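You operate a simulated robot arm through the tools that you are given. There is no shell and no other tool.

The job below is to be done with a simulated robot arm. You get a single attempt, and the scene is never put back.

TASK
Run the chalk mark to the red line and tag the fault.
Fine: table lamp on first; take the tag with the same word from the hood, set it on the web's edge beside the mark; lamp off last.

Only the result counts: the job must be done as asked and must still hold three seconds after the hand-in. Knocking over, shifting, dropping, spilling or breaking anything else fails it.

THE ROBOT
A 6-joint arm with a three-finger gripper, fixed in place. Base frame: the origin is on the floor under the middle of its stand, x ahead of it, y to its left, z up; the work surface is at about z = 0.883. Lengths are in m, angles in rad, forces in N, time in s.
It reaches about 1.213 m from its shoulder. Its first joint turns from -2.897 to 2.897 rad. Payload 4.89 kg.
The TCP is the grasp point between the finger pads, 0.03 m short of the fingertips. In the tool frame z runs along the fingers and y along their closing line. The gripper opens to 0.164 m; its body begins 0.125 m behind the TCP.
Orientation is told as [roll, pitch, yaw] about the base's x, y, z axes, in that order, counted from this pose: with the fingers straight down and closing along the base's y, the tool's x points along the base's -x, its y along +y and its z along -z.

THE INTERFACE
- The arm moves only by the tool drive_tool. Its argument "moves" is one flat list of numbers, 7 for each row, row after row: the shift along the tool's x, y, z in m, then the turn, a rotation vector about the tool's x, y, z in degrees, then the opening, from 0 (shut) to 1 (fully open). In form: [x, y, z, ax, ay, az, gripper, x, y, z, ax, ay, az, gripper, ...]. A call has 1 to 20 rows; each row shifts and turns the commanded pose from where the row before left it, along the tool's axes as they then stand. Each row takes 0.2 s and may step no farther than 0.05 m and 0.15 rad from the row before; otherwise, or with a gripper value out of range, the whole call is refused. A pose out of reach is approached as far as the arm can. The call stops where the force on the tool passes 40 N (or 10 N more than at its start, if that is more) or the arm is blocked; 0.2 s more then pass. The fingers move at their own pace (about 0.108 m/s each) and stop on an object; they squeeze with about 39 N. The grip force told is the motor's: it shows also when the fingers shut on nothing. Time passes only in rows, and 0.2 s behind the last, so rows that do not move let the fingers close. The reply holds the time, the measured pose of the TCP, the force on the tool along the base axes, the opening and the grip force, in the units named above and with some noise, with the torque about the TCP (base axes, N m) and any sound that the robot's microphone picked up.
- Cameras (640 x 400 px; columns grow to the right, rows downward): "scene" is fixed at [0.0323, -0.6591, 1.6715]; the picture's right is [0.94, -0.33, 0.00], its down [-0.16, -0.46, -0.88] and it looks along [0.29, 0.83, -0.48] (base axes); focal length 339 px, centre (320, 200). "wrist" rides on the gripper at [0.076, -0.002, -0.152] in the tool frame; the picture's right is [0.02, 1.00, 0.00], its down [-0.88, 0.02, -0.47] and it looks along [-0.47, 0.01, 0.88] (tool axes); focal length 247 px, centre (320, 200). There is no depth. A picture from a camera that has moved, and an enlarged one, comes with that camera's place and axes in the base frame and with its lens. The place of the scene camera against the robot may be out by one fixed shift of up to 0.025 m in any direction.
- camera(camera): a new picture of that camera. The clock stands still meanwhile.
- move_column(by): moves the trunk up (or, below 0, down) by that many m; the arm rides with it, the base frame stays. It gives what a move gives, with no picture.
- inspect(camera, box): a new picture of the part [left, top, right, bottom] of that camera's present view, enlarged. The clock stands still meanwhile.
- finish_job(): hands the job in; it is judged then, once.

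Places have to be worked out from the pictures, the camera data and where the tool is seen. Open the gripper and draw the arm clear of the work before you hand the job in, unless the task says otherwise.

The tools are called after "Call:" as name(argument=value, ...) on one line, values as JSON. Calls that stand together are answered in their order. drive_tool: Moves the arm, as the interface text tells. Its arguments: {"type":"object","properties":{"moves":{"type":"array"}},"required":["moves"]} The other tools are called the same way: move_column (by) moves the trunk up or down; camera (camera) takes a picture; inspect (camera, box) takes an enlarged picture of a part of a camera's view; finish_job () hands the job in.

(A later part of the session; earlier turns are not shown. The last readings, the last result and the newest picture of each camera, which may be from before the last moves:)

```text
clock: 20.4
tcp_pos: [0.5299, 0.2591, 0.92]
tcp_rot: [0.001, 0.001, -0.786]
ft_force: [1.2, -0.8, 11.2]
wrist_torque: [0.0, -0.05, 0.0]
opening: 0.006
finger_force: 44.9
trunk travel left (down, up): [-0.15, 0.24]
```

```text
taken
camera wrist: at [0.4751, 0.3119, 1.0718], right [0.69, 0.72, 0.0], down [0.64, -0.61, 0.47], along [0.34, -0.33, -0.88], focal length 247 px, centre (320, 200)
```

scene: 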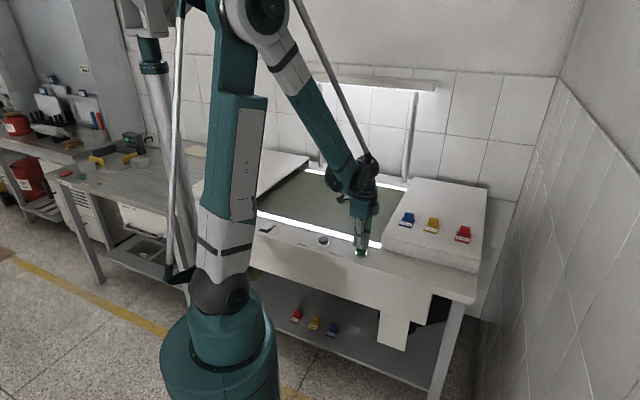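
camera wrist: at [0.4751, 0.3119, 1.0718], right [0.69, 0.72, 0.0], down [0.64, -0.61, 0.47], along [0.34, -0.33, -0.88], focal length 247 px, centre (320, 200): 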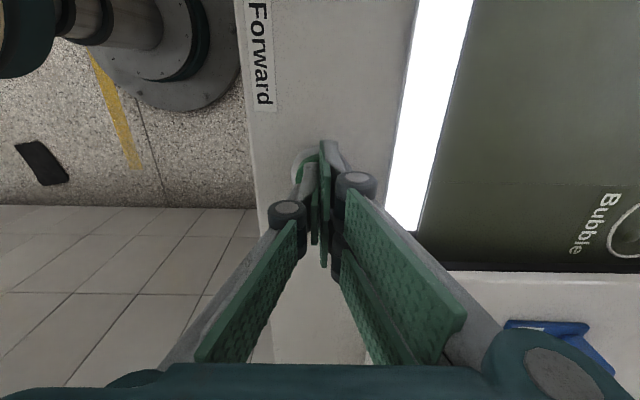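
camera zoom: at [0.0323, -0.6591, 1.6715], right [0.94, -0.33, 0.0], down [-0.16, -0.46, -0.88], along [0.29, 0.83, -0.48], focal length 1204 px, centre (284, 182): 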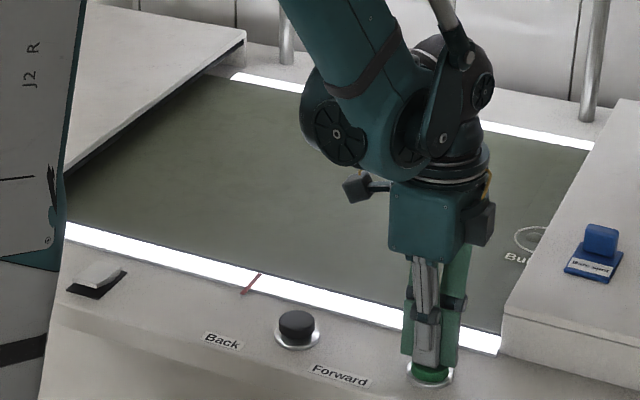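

A chalk ring with the word "Bubble" is coming out from under the right hood, so the red tag is the one. I keep holding and track its speed.

Call:
drive_tool(moves=[0, 0, 0, 0, 0, 0, 0, 0, 0, 0, 0, 0, 0, 0, 0, 0, 0, 0, 0, 0, 0, 0, 0, 0, 0, 0, 0, 0])

Call:
inspect(camera="scene", box=[240, 150, 420, 260])

Call:
camera(camera="wrist")

```text
clock: 21.4
tcp_pos: [0.5294, 0.2593, 0.9187]
tcp_rot: [0.0, -0.001, -0.786]
ft_force: [1.1, -0.3, 10.7]
wrist_torque: [-0.03, -0.03, -0.01]
opening: 0.0061
finger_force: 44.8
trunk travel left (down, up): [-0.15, 0.24]
```

```text
3.56 times, centred on (330, 205) of scene
camera zoom: at [0.0323, -0.6591, 1.6715], right [0.94, -0.33, 0.0], down [-0.16, -0.46, -0.88], along [0.29, 0.83, -0.48], focal length 1204 px, centre (284, 182)
```

zoom: 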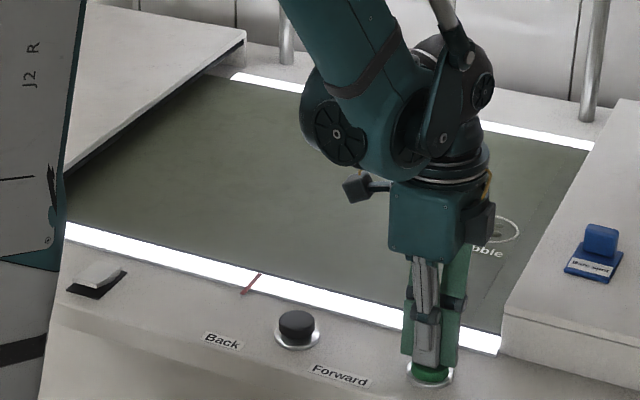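

```text
taken
camera wrist: at [0.4751, 0.3119, 1.0718], right [0.69, 0.72, 0.0], down [0.64, -0.61, 0.47], along [0.34, -0.33, -0.88], focal length 247 px, centre (320, 200)
```

wrist: 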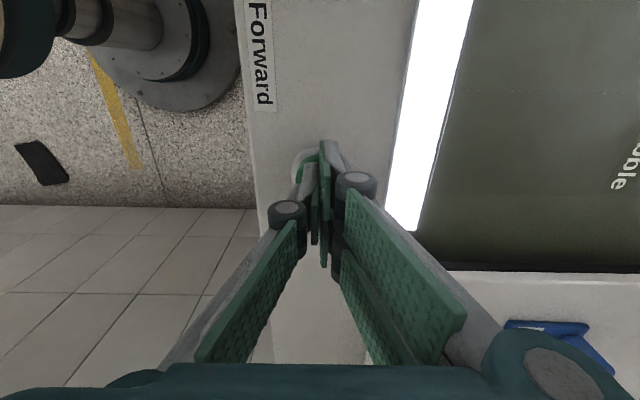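

The mark moves at about 0.066 m/s along +u, and the ring is now near u=-0.17. The red line is near u=+0.046. I hold for about 2.2 s more so it stops just short, then lift straight up to measure it properly.

Call:
drive_tool(moves=[0, 0, 0, 0, 0, 0, 0, 0, 0, 0, 0, 0, 0, 0, 0, 0, 0, 0, 0, 0, 0, 0, 0, 0, 0, 0, 0, 0, 0, 0, 0, 0, 0, 0, 0, 0, 0, 0, 0, 0, 0, 0, 0, 0, 0, 0, 0, 0, 0, 0, 0, 0, 0, 0, 0, 0, 0, 0, 0, 0, 0, 0, 0, 0, 0, 0, 0, 0, 0, 0, 0, 0, 0, 0, 0, 0, 0, 0, 0, -0.02, 0, 0, 0, 0, 0, 0, -0.04, 0, 0, 0, 0, 0, 0, -0.045, 0, 0, 0, 0, 0, 0, -0.045, 0, 0, 0, 0, 0, 0, -0.045, 0, 0, 0, 0, 0, 0, -0.045, 0, 0, 0, 0])

Call:
camera(camera="scene")

Call:
camera(camera="wrist")

```text
clock: 25.0
tcp_pos: [0.5287, 0.2607, 1.1592]
tcp_rot: [0.0, 0.0, -0.786]
ft_force: [0.7, -0.2, -0.3]
wrist_torque: [-0.03, 0.14, 0.01]
opening: 0.0002
finger_force: 44.9
trunk travel left (down, up): [-0.15, 0.24]
```

```text
taken
```

scene: 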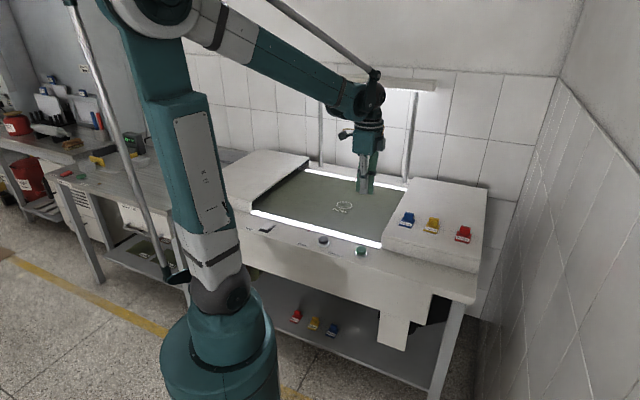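

```text
taken
camera wrist: at [0.475, 0.3133, 1.3127], right [0.69, 0.72, 0.0], down [0.64, -0.61, 0.47], along [0.34, -0.33, -0.88], focal length 247 px, centre (320, 200)
```

wrist: 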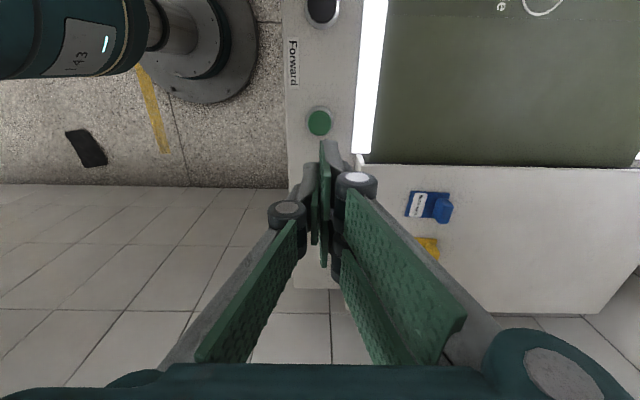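

The ring is now visible near the red line. I zoom in from the scene camera.

Call:
inspect(camera="scene", box=[290, 160, 410, 245])

Call:
inspect(camera="scene", box=[315, 190, 375, 230])

```text
4.71 times, centred on (350, 202) of scene
camera zoom: at [0.0323, -0.6591, 1.6715], right [0.94, -0.33, 0.0], down [-0.16, -0.46, -0.88], along [0.29, 0.83, -0.48], focal length 1594 px, centre (179, 188)
```

zoom: 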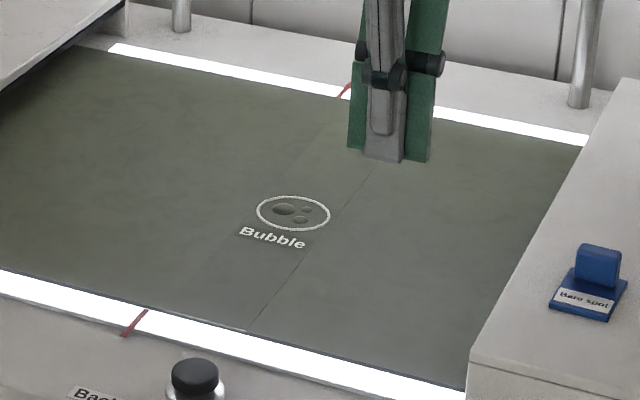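

```text
10.00 times, centred on (345, 210) of scene
camera zoom: at [0.0323, -0.6591, 1.6715], right [0.94, -0.33, 0.0], down [-0.16, -0.46, -0.88], along [0.29, 0.83, -0.48], focal length 3387 px, centre (70, 100)
```

zoom: 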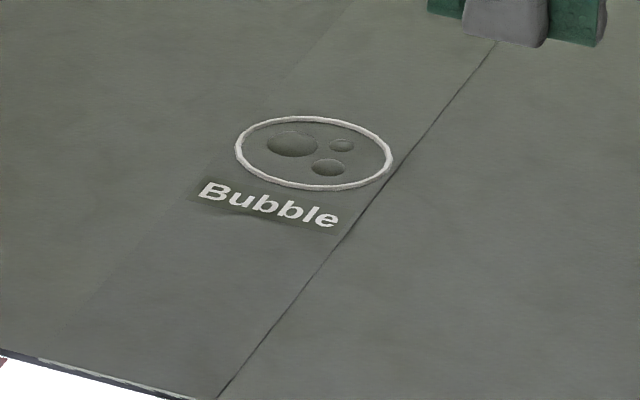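

The ring sits about 0.055 m short of the line joining the two red marks. That's roughly 0.8 s of running. I go back down, press for four rows, and lift again in one call.

Call:
drive_tool(moves=[0, 0, 0.044, 0, 0, 0, 0, 0, 0, 0.044, 0, 0, 0, 0, 0, 0, 0.044, 0, 0, 0, 0, 0, 0, 0.044, 0, 0, 0, 0, 0, 0, 0.044, 0, 0, 0, 0, 0, 0, 0.0095, 0, 0, 0, 0, 0, 0, 0, 0, 0, 0, 0, 0, 0, 0.0105, 0, 0, 0, 0, 0, 0, 0, 0, 0, 0, 0, 0, 0, 0, 0, 0, 0, 0, 0, 0, 0, 0, 0, 0, 0, 0, 0, 0, 0, 0, 0, 0, 0, 0, -0.02, 0, 0, 0, 0, 0, 0, -0.045, 0, 0, 0, 0, 0, 0, -0.045, 0, 0, 0, 0, 0, 0, -0.045, 0, 0, 0, 0, 0, 0, -0.045, 0, 0, 0, 0, 0, 0, -0.045, 0, 0, 0, 0])

Call:
inspect(camera="scene", box=[290, 160, 410, 245])

Call:
inspect(camera="scene", box=[240, 150, 420, 260])

```text
clock: 28.8
tcp_pos: [0.5313, 0.2588, 1.1652]
tcp_rot: [0.0, 0.0, -0.787]
ft_force: [0.1, 0.1, -0.8]
wrist_torque: [-0.02, 0.11, 0.03]
opening: 0.0
finger_force: 44.9
trunk travel left (down, up): [-0.15, 0.24]
heard: click
```

```text
4.71 times, centred on (350, 202) of scene
camera zoom: at [0.0323, -0.6591, 1.6715], right [0.94, -0.33, 0.0], down [-0.16, -0.46, -0.88], along [0.29, 0.83, -0.48], focal length 1594 px, centre (179, 188)
```

zoom: 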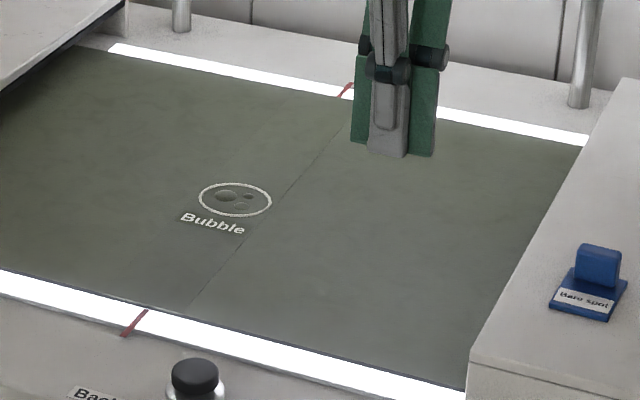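

```text
3.56 times, centred on (330, 205) of scene
camera zoom: at [0.0323, -0.6591, 1.6715], right [0.94, -0.33, 0.0], down [-0.16, -0.46, -0.88], along [0.29, 0.83, -0.48], focal length 1204 px, centre (284, 182)
```

zoom: 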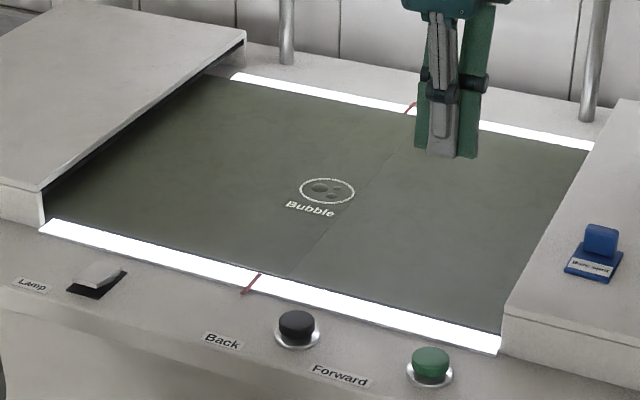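

It has moved about 0.063 m and now looks slightly past the line, by around 1 cm. I measure the marks more finely.

Call:
inspect(camera="scene", box=[300, 215, 332, 235])

Call:
inspect(camera="scene", box=[340, 170, 372, 190])

Call:
inspect(camera="scene", box=[312, 188, 360, 218])

```text
16.00 times, centred on (316, 225) of scene
camera zoom: at [0.0323, -0.6591, 1.6715], right [0.94, -0.33, 0.0], down [-0.16, -0.46, -0.88], along [0.29, 0.83, -0.48], focal length 5419 px, centre (384, -200)
```

zoom: 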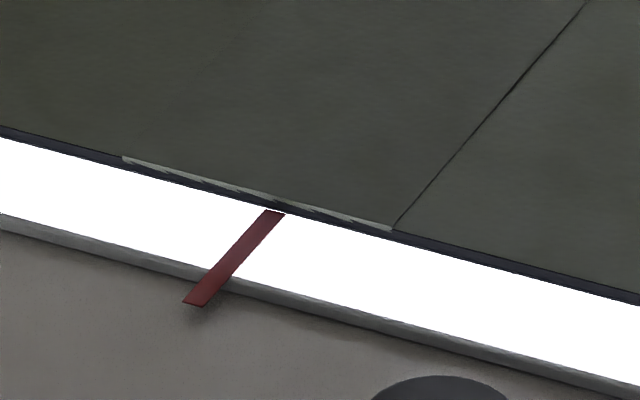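

```text
16.00 times, centred on (356, 180) of scene
camera zoom: at [0.0323, -0.6591, 1.6715], right [0.94, -0.33, 0.0], down [-0.16, -0.46, -0.88], along [0.29, 0.83, -0.48], focal length 5419 px, centre (-256, 520)
```

zoom: 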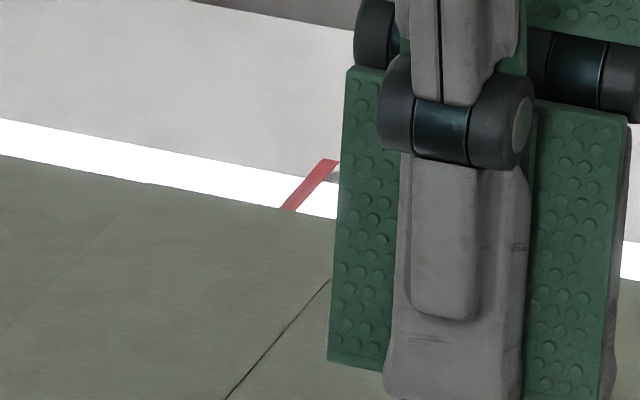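

```text
13.33 times, centred on (336, 203) of scene
camera zoom: at [0.0323, -0.6591, 1.6715], right [0.94, -0.33, 0.0], down [-0.16, -0.46, -0.88], along [0.29, 0.83, -0.48], focal length 4516 px, centre (107, 160)
```

zoom: 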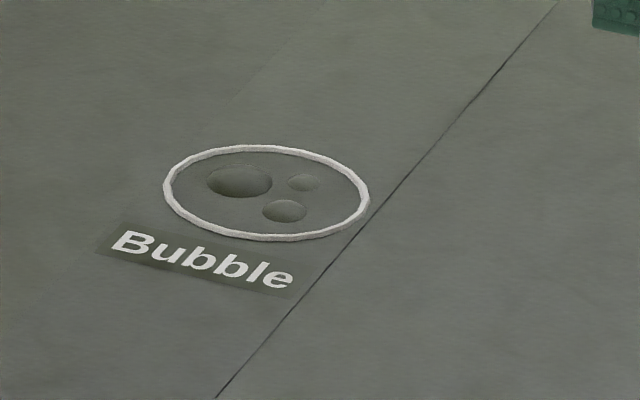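

The ring is roughly 8–10 mm past the line, so I'll correct it with a brief tap on Back. I move over the black button and check the alignment there.

Call:
drive_tool(moves=[0.0388, 0, 0.02, 0, 0, 0, 0, 0.0388, 0, 0.03, 0, 0, 0, 0, 0.0388, 0, 0.045, 0, 0, 0, 0, 0.0388, 0, 0.045, 0, 0, 0, 0, 0, 0, 0.02, 0, 0, 0, 0])

Call:
camera(camera="wrist")

Call:
inspect(camera="wrist", box=[250, 100, 390, 200])

Call:
inspect(camera="scene", box=[290, 180, 370, 250])

```text
refused: row 3 steps farther than a row can; nothing moved
```

```text
taken
camera wrist: at [0.4767, 0.3116, 1.3177], right [0.69, 0.72, 0.0], down [0.64, -0.61, 0.47], along [0.34, -0.33, -0.88], focal length 247 px, centre (320, 200)
```

wrist: 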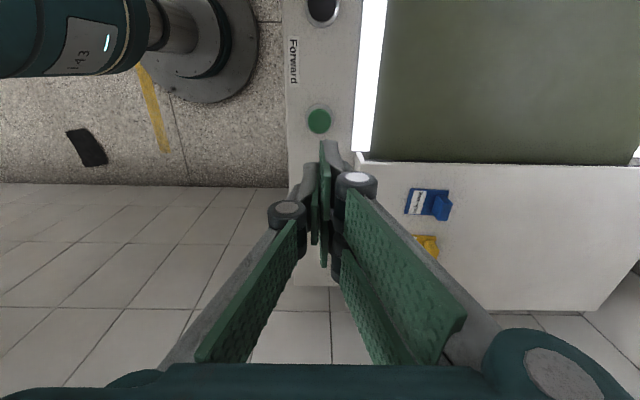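

```text
4.00 times, centred on (320, 150) of wrist
camera zoom: at [0.4767, 0.3116, 1.3177], right [0.69, 0.72, 0.0], down [0.64, -0.61, 0.47], along [0.34, -0.33, -0.88], focal length 988 px, centre (320, 400)
```

zoom: 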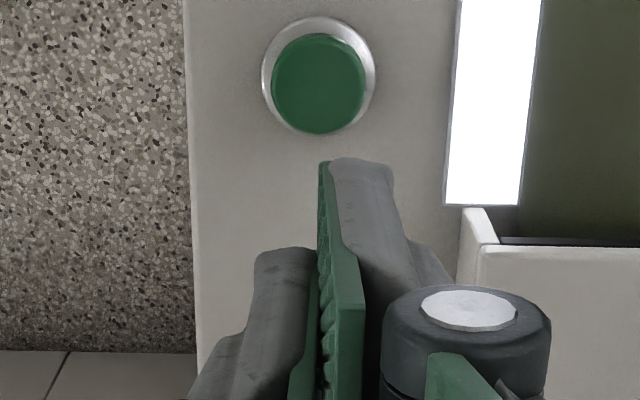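

```text
5.71 times, centred on (330, 215) of scene
camera zoom: at [0.0323, -0.6591, 1.6715], right [0.94, -0.33, 0.0], down [-0.16, -0.46, -0.88], along [0.29, 0.83, -0.48], focal length 1935 px, centre (263, 114)
```

zoom: 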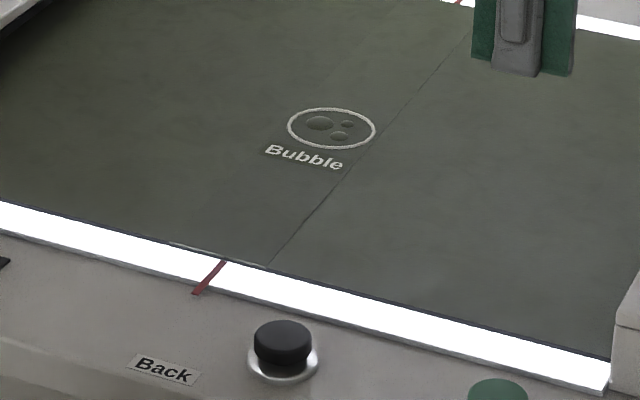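

The third row was too long, so nothing moved. I repeat with smaller rows.

Call:
drive_tool(moves=[0.031, 0, 0.03, 0, 0, 0, 0, 0.031, 0, 0.032, 0, 0, 0, 0, 0.031, 0, 0.034, 0, 0, 0, 0, 0.031, 0, 0.034, 0, 0, 0, 0, 0.031, 0, 0.034, 0, 0, 0, 0])

Call:
camera(camera="wrist")

Call:
inspect(camera="wrist", box=[250, 100, 390, 200])

Call:
inspect(camera="scene", box=[290, 180, 370, 250])

```text
clock: 30.0
tcp_pos: [0.4208, 0.3675, 0.9992]
tcp_rot: [0.0, -0.001, -0.785]
ft_force: [0.2, -1.7, 0.3]
wrist_torque: [0.22, -0.04, -0.01]
opening: 0.0
finger_force: 45.4
trunk travel left (down, up): [-0.15, 0.24]
```

```text
taken
camera wrist: at [0.366, 0.4208, 1.1522], right [0.69, 0.72, 0.0], down [0.64, -0.61, 0.47], along [0.34, -0.33, -0.88], focal length 247 px, centre (320, 200)
```

wrist: 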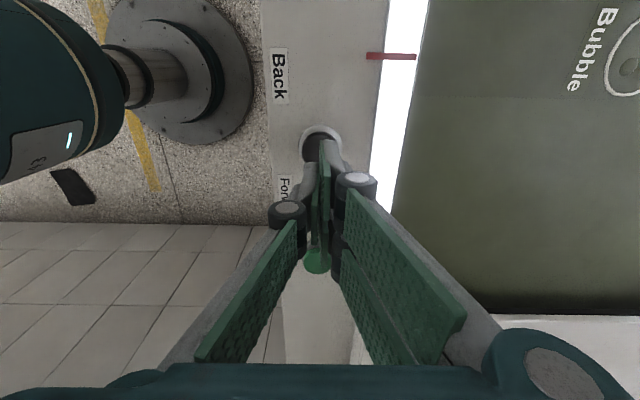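

```text
4.00 times, centred on (320, 150) of wrist
camera zoom: at [0.366, 0.4208, 1.1522], right [0.69, 0.72, 0.0], down [0.64, -0.61, 0.47], along [0.34, -0.33, -0.88], focal length 988 px, centre (320, 400)
```

zoom: 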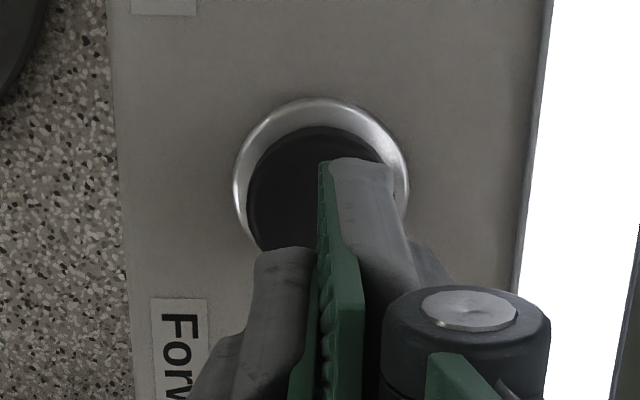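

```text
5.71 times, centred on (330, 215) of scene
camera zoom: at [0.0323, -0.6591, 1.6715], right [0.94, -0.33, 0.0], down [-0.16, -0.46, -0.88], along [0.29, 0.83, -0.48], focal length 1935 px, centre (263, 114)
```

zoom: 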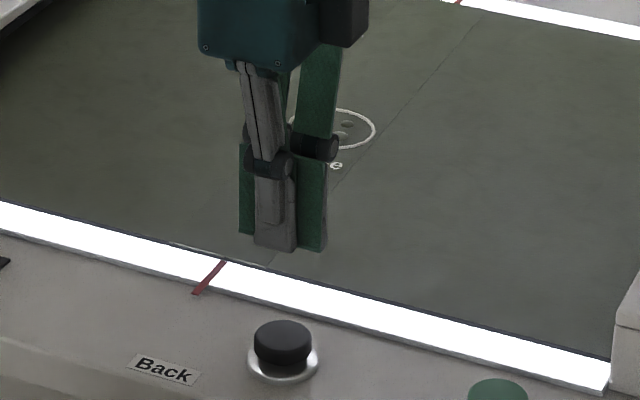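

The Back button is well centred under the tool, needing a 1.5 mm tweak. I tap it once with an immediate release to pull the web back about 6–7 mm, then move clear to measure.

Call:
drive_tool(moves=[0.0015, 0.0008, 0.04, 0, 0, 0, 0, 0, 0, 0.0305, 0, 0, 0, 0, 0, 0, 0, 0, 0, 0, 0, 0, 0, 0.0105, 0, 0, 0, 0, 0, 0, -0.02, 0, 0, 0, 0, 0, 0, -0.045, 0, 0, 0, 0, 0, 0, -0.045, 0, 0, 0, 0, 0, 0, -0.045, 0, 0, 0, 0, -0.045, 0, 0, 0, 0, 0, 0, -0.045, 0, 0, 0, 0, 0, 0, -0.045, 0, 0, 0, 0, 0, 0, -0.045, 0, 0, 0, 0, 0, 0])

Call:
inspect(camera="scene", box=[290, 160, 410, 245])

Call:
inspect(camera="scene", box=[300, 215, 332, 235])

Call:
inspect(camera="scene", box=[312, 188, 360, 218])

```text
clock: 32.6
tcp_pos: [0.5488, 0.2458, 1.0737]
tcp_rot: [-0.002, 0.001, -0.785]
ft_force: [-0.4, 1.2, 0.1]
wrist_torque: [-0.13, -0.13, 0.0]
opening: 0.0
finger_force: 44.7
trunk travel left (down, up): [-0.15, 0.24]
heard: click
```

```text
4.71 times, centred on (350, 202) of scene
camera zoom: at [0.0323, -0.6591, 1.6715], right [0.94, -0.33, 0.0], down [-0.16, -0.46, -0.88], along [0.29, 0.83, -0.48], focal length 1594 px, centre (179, 188)
```

zoom: 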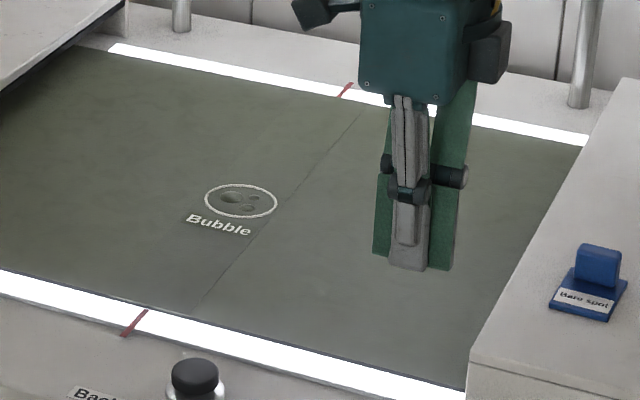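

```text
16.00 times, centred on (316, 225) of scene
camera zoom: at [0.0323, -0.6591, 1.6715], right [0.94, -0.33, 0.0], down [-0.16, -0.46, -0.88], along [0.29, 0.83, -0.48], focal length 5419 px, centre (384, -200)
```

zoom: 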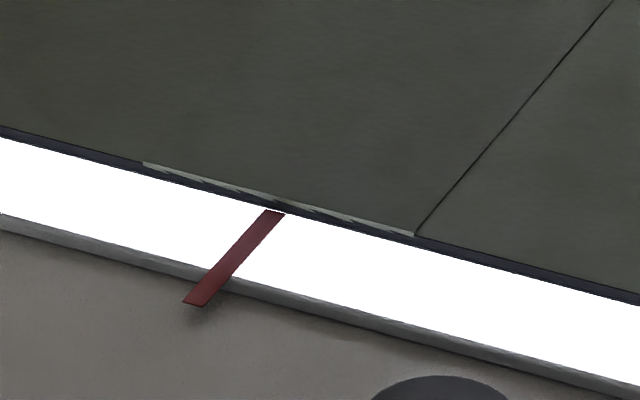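

```text
13.33 times, centred on (336, 203) of scene
camera zoom: at [0.0323, -0.6591, 1.6715], right [0.94, -0.33, 0.0], down [-0.16, -0.46, -0.88], along [0.29, 0.83, -0.48], focal length 4516 px, centre (107, 160)
```

zoom: 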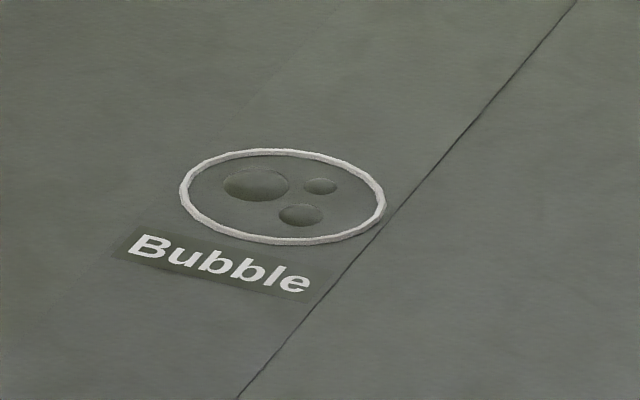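

The tap brought it to within about 2–4 mm of the red line. Next is the red "Bubble" tag on the hood, so I fly over there, staying high, to look at its handle.

Call:
drive_tool(moves=[-0.037, 0.024, -0.015, 0, 0, 0, 0.5, -0.037, 0.024, -0.015, 0, 0, 0, 1, -0.037, 0.024, -0.015, 0, 0, 0, 1, -0.037, 0.024, -0.015, 0, 0, 0, 1, -0.037, 0.024, -0.015, 0, 0, 0, 1, -0.037, 0.024, 0, 0, 0, 0, 1, -0.037, 0.024, 0, 0, 0, 0, 1])

Call:
camera(camera="wrist")

Call:
camera(camera="scene")

```text
clock: 34.2
tcp_pos: [0.8485, 0.1801, 1.15]
tcp_rot: [0.001, -0.001, -0.785]
ft_force: [-2.0, 0.5, 1.8]
wrist_torque: [-0.09, -0.33, 0.01]
opening: 0.1638
finger_force: 0.1
trunk travel left (down, up): [-0.15, 0.24]
```

```text
taken
camera wrist: at [0.7943, 0.2326, 1.3037], right [0.69, 0.72, 0.0], down [0.64, -0.61, 0.47], along [0.34, -0.33, -0.88], focal length 247 px, centre (320, 200)
```

wrist: 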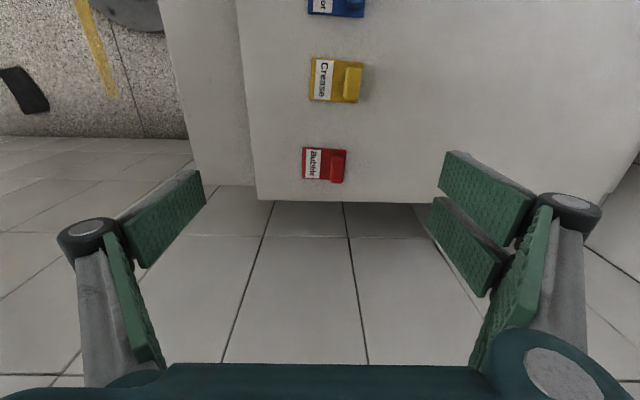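

```text
taken
```

scene: 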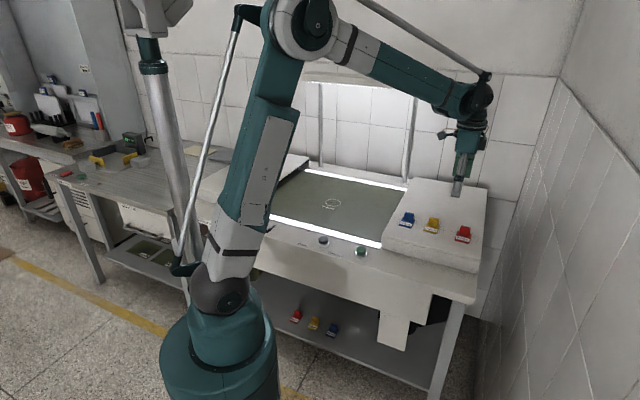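

Call:
inspect(camera="wrist", box=[285, 130, 365, 200])

Call:
inspect(camera="scene", box=[445, 215, 485, 250])

Call:
inspect(camera="scene", box=[290, 160, 410, 245])

```text
5.71 times, centred on (325, 165) of wrist
camera zoom: at [0.7943, 0.2326, 1.3037], right [0.69, 0.72, 0.0], down [0.64, -0.61, 0.47], along [0.34, -0.33, -0.88], focal length 1411 px, centre (291, 400)
```

zoom: 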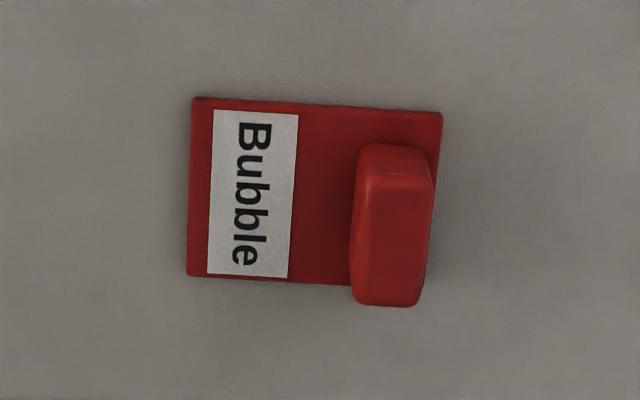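

```text
11.43 times, centred on (465, 232) of scene
camera zoom: at [0.0323, -0.6591, 1.6715], right [0.94, -0.33, 0.0], down [-0.16, -0.46, -0.88], along [0.29, 0.83, -0.48], focal length 3871 px, centre (-1337, -171)
```

zoom: 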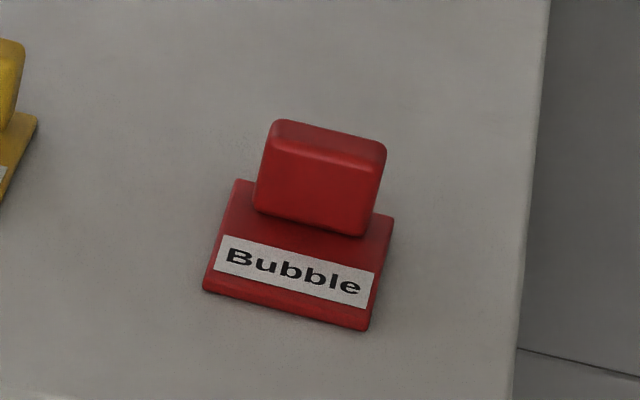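

```text
4.71 times, centred on (350, 202) of scene
camera zoom: at [0.0323, -0.6591, 1.6715], right [0.94, -0.33, 0.0], down [-0.16, -0.46, -0.88], along [0.29, 0.83, -0.48], focal length 1594 px, centre (179, 188)
```

zoom: 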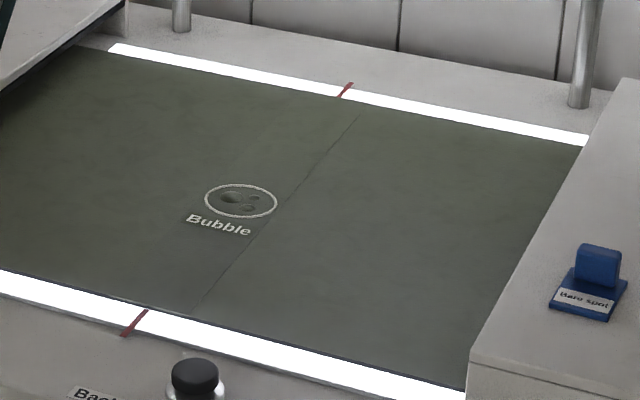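

The handle is about 19 mm thick along v and 34 mm wide along u, standing at the back of the plate. Closing along v at the present yaw suits it. I move over it and lower a bit to get its height by parallax.

Call:
drive_tool(moves=[-0.016, 0.009, 0.02, 0, 0, 0, 1, -0.016, 0.009, 0.02, 0, 0, 0, 1, -0.015, 0.008, 0.02, 0, 0, 0, 1])

Call:
camera(camera="wrist")

Call:
inspect(camera="wrist", box=[270, 60, 390, 170])

```text
clock: 35.0
tcp_pos: [0.9009, 0.1666, 1.0901]
tcp_rot: [0.0, 0.0, -0.785]
ft_force: [-0.3, 0.5, 0.8]
wrist_torque: [-0.06, -0.22, -0.02]
opening: 0.1639
finger_force: 0.3
trunk travel left (down, up): [-0.15, 0.24]
```

```text
taken
camera wrist: at [0.846, 0.2177, 1.2426], right [0.69, 0.72, 0.0], down [0.64, -0.61, 0.47], along [0.34, -0.33, -0.88], focal length 247 px, centre (320, 200)
```

wrist: 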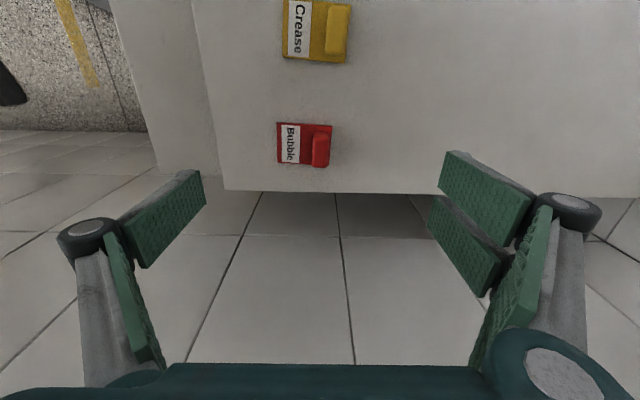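

```text
3.64 times, centred on (330, 115) of wrist
camera zoom: at [0.846, 0.2177, 1.2426], right [0.69, 0.72, 0.0], down [0.64, -0.61, 0.47], along [0.34, -0.33, -0.88], focal length 898 px, centre (284, 509)
```

zoom: 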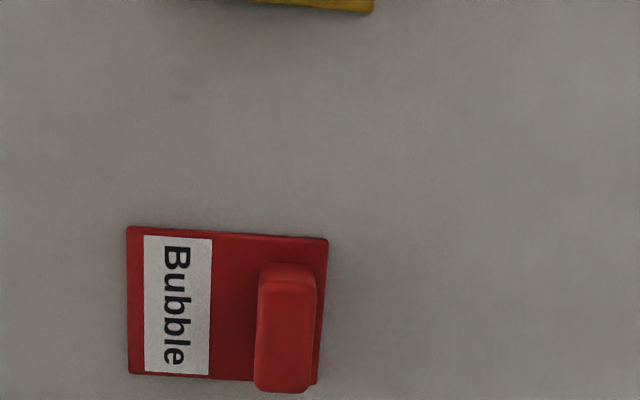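

Triangulating gives the handle top at z≈0.969 and the plate top at about 0.94, with the handle centre at u≈-0.529, v≈0.754. I shift 10 mm in u and lower to TCP z≈0.979 with the fingers half open, then check before closing.

Call:
drive_tool(moves=[-0.01, 0, 0.02, 0, 0, 0, 0.5, 0, 0, 0.03, 0, 0, 0, 0.5, 0, 0, 0.03, 0, 0, 0, 0.5, 0, 0, 0.02, 0, 0, 0, 0.5, 0, 0, 0.011, 0, 0, 0, 0.5])

Call:
camera(camera="wrist")

Call:
inspect(camera="scene", box=[425, 190, 495, 250])

```text
clock: 36.2
tcp_pos: [0.9088, 0.1566, 0.9782]
tcp_rot: [-0.001, 0.001, -0.784]
ft_force: [-0.6, 0.1, 0.0]
wrist_torque: [0.01, -0.03, 0.0]
opening: 0.0818
finger_force: 0.0
trunk travel left (down, up): [-0.15, 0.24]
```

```text
taken
camera wrist: at [0.854, 0.2101, 1.1302], right [0.69, 0.72, 0.0], down [0.64, -0.61, 0.47], along [0.34, -0.33, -0.88], focal length 247 px, centre (320, 200)
```

wrist: 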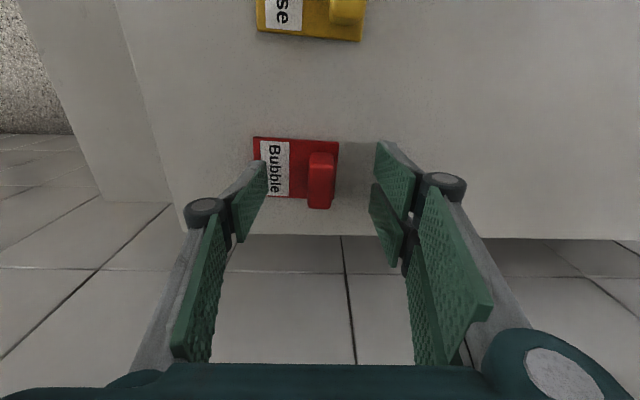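

```text
6.67 times, centred on (460, 220) of scene
camera zoom: at [0.0323, -0.6591, 1.6715], right [0.94, -0.33, 0.0], down [-0.16, -0.46, -0.88], along [0.29, 0.83, -0.48], focal length 2258 px, centre (-613, 67)
```

zoom: 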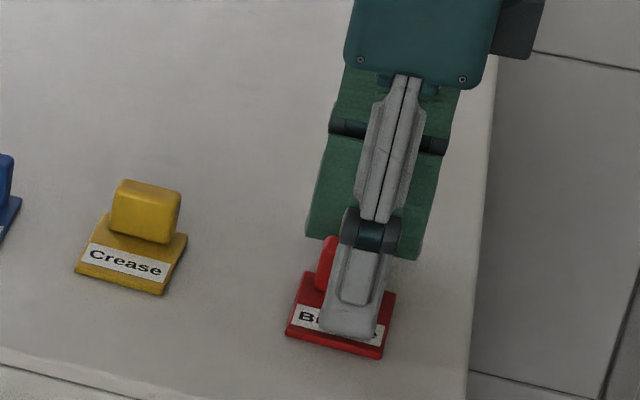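

The handle is centred between the fingers. I close on it.

Call:
drive_tool(moves=[0, 0, 0, 0, 0, 0, 0, 0, 0, 0, 0, 0, 0, 0, 0, 0, 0, 0, 0, 0, 0, 0, 0, 0, 0, 0, 0, 0])

Call:
inspect(camera="wrist", box=[240, 110, 400, 210])

Call:
inspect(camera="scene", box=[425, 190, 495, 250])

```text
clock: 37.2
tcp_pos: [0.908, 0.1577, 0.977]
tcp_rot: [0.0, 0.001, -0.787]
ft_force: [-0.6, 0.4, -0.9]
wrist_torque: [-0.02, -0.03, 0.0]
opening: 0.0167
finger_force: 39.4
trunk travel left (down, up): [-0.15, 0.24]
```

```text
4.00 times, centred on (320, 160) of wrist
camera zoom: at [0.854, 0.2101, 1.1304], right [0.69, 0.72, 0.0], down [0.64, -0.61, 0.47], along [0.34, -0.33, -0.88], focal length 988 px, centre (320, 360)
```

zoom: 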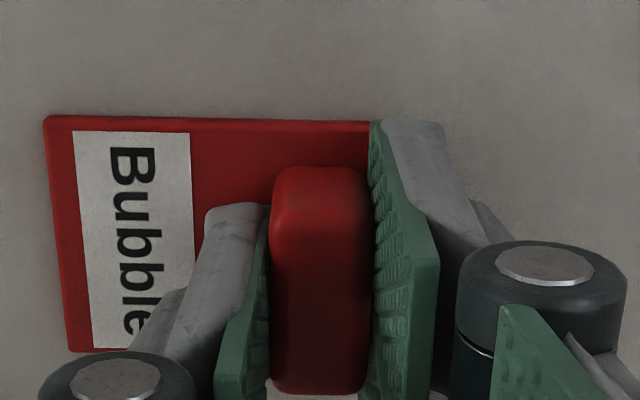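

```text
6.67 times, centred on (460, 220) of scene
camera zoom: at [0.0323, -0.6591, 1.6715], right [0.94, -0.33, 0.0], down [-0.16, -0.46, -0.88], along [0.29, 0.83, -0.48], focal length 2258 px, centre (-613, 67)
```

zoom: 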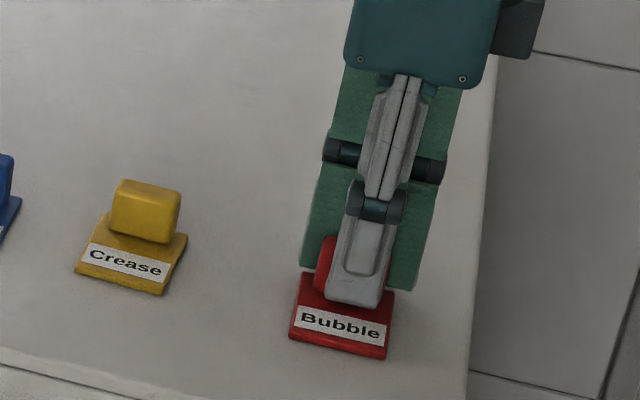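

The grip holds at 16.7 mm opening with 39 N. I lift straight up and carry the tag over the other tags toward the red line, near the web's front edge.

Call:
drive_tool(moves=[0, 0, -0.01, 0, 0, 0, 0, 0, 0, -0.03, 0, 0, 0, 0, 0, 0, -0.035, 0, 0, 0, 0, 0, 0, -0.035, 0, 0, 0, 0, 0.044, -0.003, 0, 0, 0, 0, 0, 0.044, -0.003, 0, 0, 0, 0, 0, 0.044, -0.003, 0, 0, 0, 0, 0, 0.044, -0.003, 0, 0, 0, 0, 0, 0.044, -0.003, 0, 0, 0, 0, 0, 0.044, -0.003, 0, 0, 0, 0, 0, 0.044, -0.003, 0, 0, 0, 0, 0, 0.044, -0.003, 0, 0, 0, 0, 0, 0.044, -0.003, 0, 0, 0, 0, 0, 0.044, -0.003, 0, 0, 0, 0, 0, 0.044, -0.003, 0, 0, 0, 0, 0, 0.044, -0.003, 0, 0, 0, 0, 0, 0.044, -0.003, 0, 0, 0, 0, 0])

Call:
camera(camera="wrist")

Call:
camera(camera="scene")

```text
clock: 40.8
tcp_pos: [0.4743, 0.534, 1.0882]
tcp_rot: [0.0, 0.0, -0.787]
ft_force: [1.2, -1.6, 0.1]
wrist_torque: [0.15, 0.2, 0.05]
opening: 0.0168
finger_force: 39.4
trunk travel left (down, up): [-0.15, 0.24]
```

```text
taken
camera wrist: at [0.4201, 0.587, 1.2415], right [0.69, 0.72, 0.0], down [0.64, -0.61, 0.47], along [0.34, -0.33, -0.88], focal length 247 px, centre (320, 200)
```

wrist: 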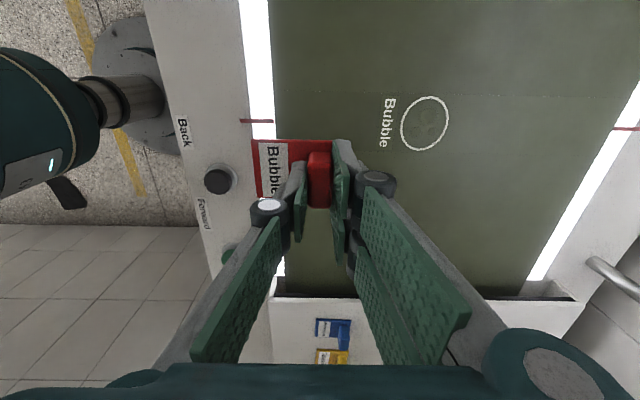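

```text
taken
```

scene: 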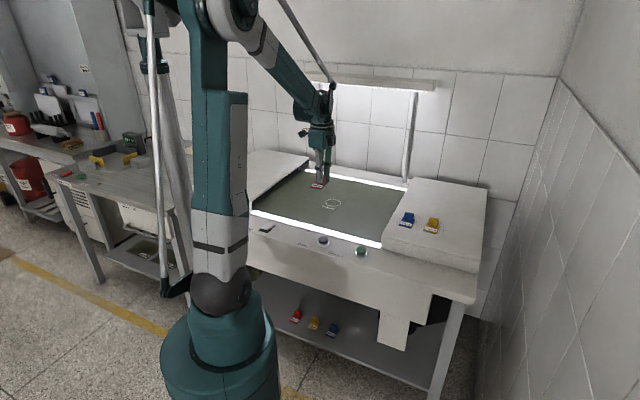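

From this view the ring centre (u≈0.053) lies on the red line (u≈0.0515). I zoom in to find the web edge precisely.

Call:
inspect(camera="wrist", box=[220, 90, 300, 150])

Call:
inspect(camera="wrist", box=[220, 80, 460, 210])

Call:
inspect(camera="scene", box=[280, 155, 360, 235])

```text
6.67 times, centred on (260, 120) of wrist
camera zoom: at [0.4201, 0.587, 1.2415], right [0.69, 0.72, 0.0], down [0.64, -0.61, 0.47], along [0.34, -0.33, -0.88], focal length 1646 px, centre (720, 733)
```

zoom: 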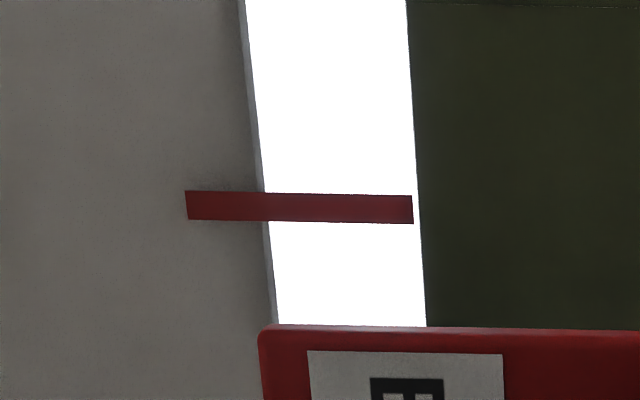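

```text
2.67 times, centred on (340, 145) of wrist
camera zoom: at [0.4201, 0.587, 1.2415], right [0.69, 0.72, 0.0], down [0.64, -0.61, 0.47], along [0.34, -0.33, -0.88], focal length 659 px, centre (267, 347)
```

zoom: 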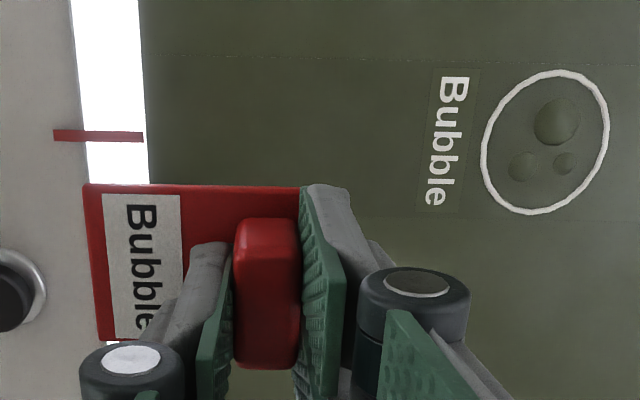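

```text
5.00 times, centred on (320, 195) of scene
camera zoom: at [0.0323, -0.6591, 1.6715], right [0.94, -0.33, 0.0], down [-0.16, -0.46, -0.88], along [0.29, 0.83, -0.48], focal length 1694 px, centre (320, 225)
```

zoom: 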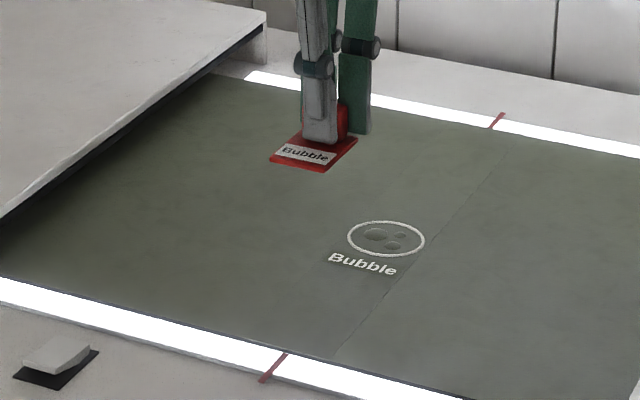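

The web edge is at v≈0.650, and the tag plate's front is at about v 0.66. I shift 10 mm toward the edge and 10 mm in u so the plate is flush with the edge on the red line, and come down to a couple of centimetres above.

Call:
drive_tool(moves=[0.005, -0.005, 0.035, 0, 0, 0, 0, 0.005, -0.005, 0.035, 0, 0, 0, 0, 0, 0, 0.035, 0, 0, 0, 0, 0, 0, 0.03, 0, 0, 0, 0])

Call:
camera(camera="wrist")

Call:
inspect(camera="wrist", box=[220, 80, 380, 200])

Call:
inspect(camera="scene", box=[280, 165, 360, 235])

```text
clock: 41.8
tcp_pos: [0.4613, 0.5351, 0.9525]
tcp_rot: [-0.001, 0.0, -0.784]
ft_force: [-0.6, -1.7, -0.7]
wrist_torque: [0.09, -0.08, 0.0]
opening: 0.0166
finger_force: 38.3
trunk travel left (down, up): [-0.15, 0.24]
```

```text
taken
camera wrist: at [0.4063, 0.5871, 1.1063], right [0.69, 0.72, 0.0], down [0.64, -0.61, 0.47], along [0.34, -0.33, -0.88], focal length 247 px, centre (320, 200)
```

wrist: 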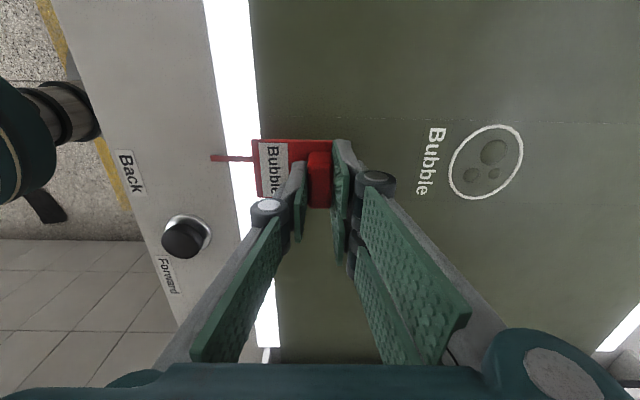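

```text
3.33 times, centred on (300, 140) of wrist
camera zoom: at [0.4063, 0.5871, 1.1063], right [0.69, 0.72, 0.0], down [0.64, -0.61, 0.47], along [0.34, -0.33, -0.88], focal length 823 px, centre (387, 400)
```

zoom: 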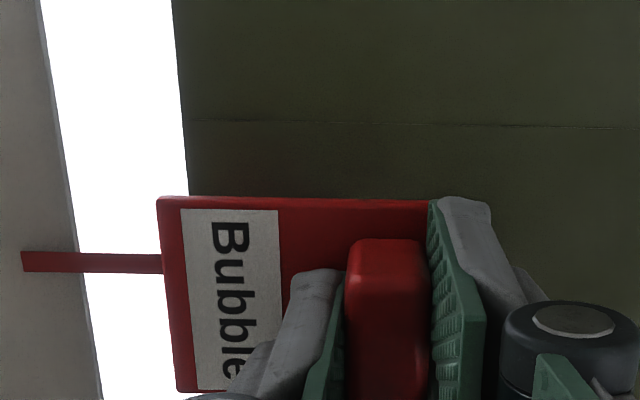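

```text
5.71 times, centred on (320, 200) of scene
camera zoom: at [0.0323, -0.6591, 1.6715], right [0.94, -0.33, 0.0], down [-0.16, -0.46, -0.88], along [0.29, 0.83, -0.48], focal length 1935 px, centre (320, 200)
```

zoom: 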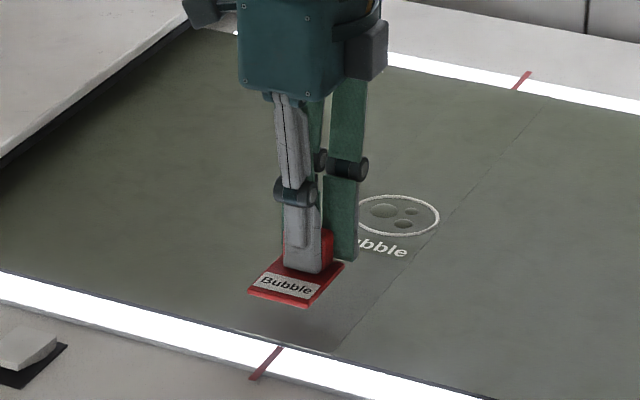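

The plate is flush with the web edge, overhanging about 1 mm, so I shift 2 mm inward. Then I lower in small steps until the tag touches the web.

Call:
drive_tool(moves=[0, 0.002, 0.01, 0, 0, 0, 0, 0, 0, 0.005, 0, 0, 0, 0, 0, 0, 0.002, 0, 0, 0, 0])

Call:
inspect(camera="scene", box=[290, 195, 346, 235])

```text
clock: 42.6
tcp_pos: [0.4636, 0.5352, 0.935]
tcp_rot: [0.001, 0.0, -0.786]
ft_force: [-1.0, 0.1, -0.2]
wrist_torque: [-0.03, -0.01, 0.01]
opening: 0.0168
finger_force: 39.5
trunk travel left (down, up): [-0.15, 0.24]
```

```text
10.00 times, centred on (318, 215) of scene
camera zoom: at [0.0323, -0.6591, 1.6715], right [0.94, -0.33, 0.0], down [-0.16, -0.46, -0.88], along [0.29, 0.83, -0.48], focal length 3387 px, centre (340, 50)
```

zoom: 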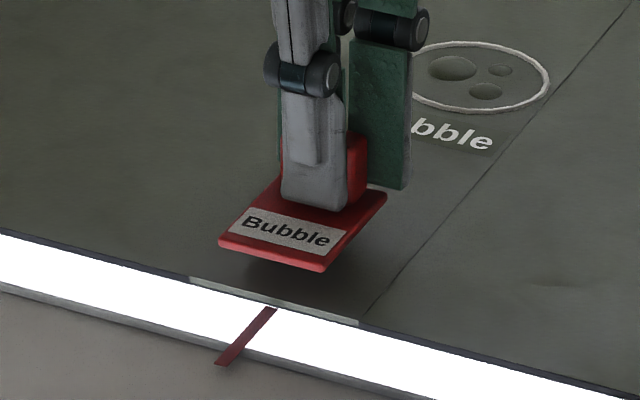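

There's still a visible gap of about a centimetre and no contact force. I continue down in 3 mm steps.

Call:
drive_tool(moves=[0, 0, 0.003, 0, 0, 0, 0, 0, 0, 0.003, 0, 0, 0, 0])

Call:
inspect(camera="scene", box=[290, 195, 346, 235])

Call:
inspect(camera="wrist", box=[220, 80, 380, 200])

```text
clock: 43.2
tcp_pos: [0.4633, 0.5354, 0.9301]
tcp_rot: [0.0, -0.001, -0.786]
ft_force: [0.4, 0.6, -0.5]
wrist_torque: [0.01, -0.04, 0.02]
opening: 0.017
finger_force: 39.1
trunk travel left (down, up): [-0.15, 0.24]
```

```text
10.00 times, centred on (318, 215) of scene
camera zoom: at [0.0323, -0.6591, 1.6715], right [0.94, -0.33, 0.0], down [-0.16, -0.46, -0.88], along [0.29, 0.83, -0.48], focal length 3387 px, centre (340, 50)
```

zoom: 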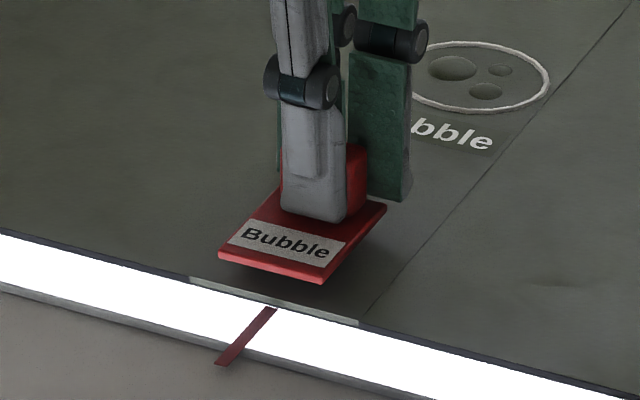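

```text
3.33 times, centred on (300, 140) of wrist
camera zoom: at [0.4086, 0.5884, 1.0833], right [0.69, 0.72, 0.0], down [0.64, -0.61, 0.47], along [0.34, -0.33, -0.88], focal length 823 px, centre (387, 400)
```

zoom: 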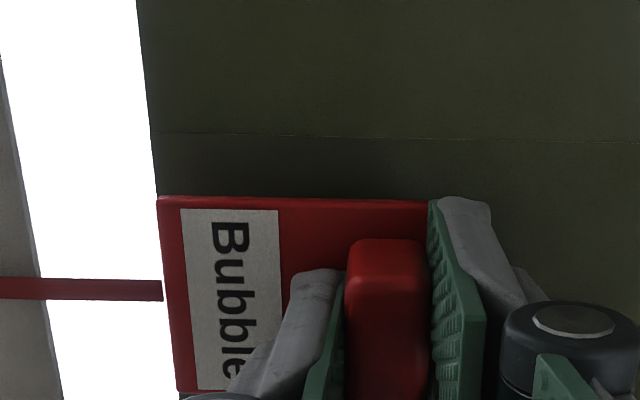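

Call:
drive_tool(moves=[0, 0, 0.003, 0, 0, 0, 0, 0, 0, 0.002, 0, 0, 0, 0])

Call:
inspect(camera="scene", box=[290, 195, 346, 235])

```text
clock: 43.8
tcp_pos: [0.4635, 0.5361, 0.9243]
tcp_rot: [0.0, 0.0, -0.785]
ft_force: [0.1, -0.3, 0.5]
wrist_torque: [0.02, -0.01, 0.0]
opening: 0.0168
finger_force: 39.2
trunk travel left (down, up): [-0.15, 0.24]
```

```text
10.00 times, centred on (318, 215) of scene
camera zoom: at [0.0323, -0.6591, 1.6715], right [0.94, -0.33, 0.0], down [-0.16, -0.46, -0.88], along [0.29, 0.83, -0.48], focal length 3387 px, centre (340, 50)
```

zoom: 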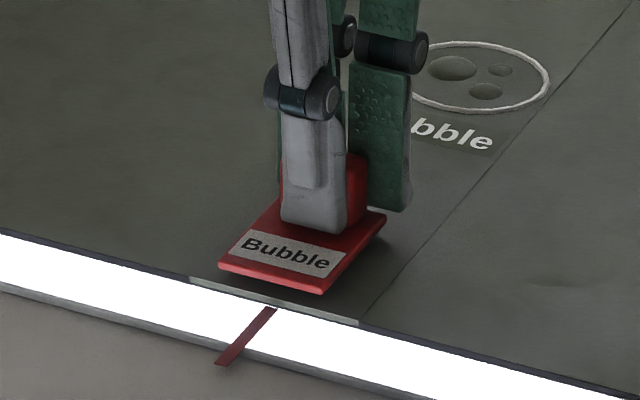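

Call:
drive_tool(moves=[0, 0, 0.002, 0, 0, 0, 0, 0, 0, 0.001, 0, 0, 0, 0])

Call:
inspect(camera="scene", box=[298, 205, 338, 233])

```text
clock: 44.4
tcp_pos: [0.4632, 0.5357, 0.9233]
tcp_rot: [0.0, 0.0, -0.786]
ft_force: [-0.8, 0.8, -0.7]
wrist_torque: [0.0, -0.02, -0.01]
opening: 0.0168
finger_force: 38.6
trunk travel left (down, up): [-0.15, 0.24]
```

```text
14.29 times, centred on (318, 219) of scene
camera zoom: at [0.0323, -0.6591, 1.6715], right [0.94, -0.33, 0.0], down [-0.16, -0.46, -0.88], along [0.29, 0.83, -0.48], focal length 4839 px, centre (349, -71)
```

zoom: 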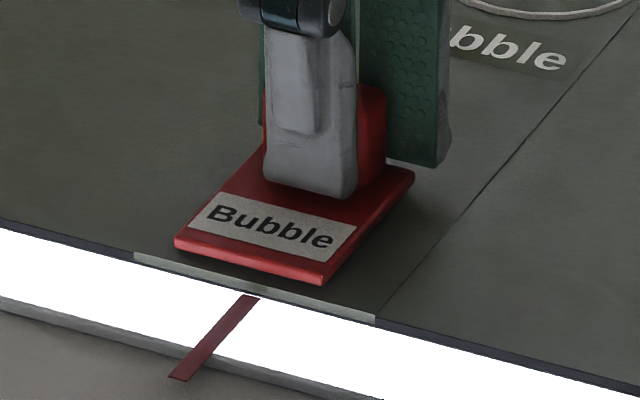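

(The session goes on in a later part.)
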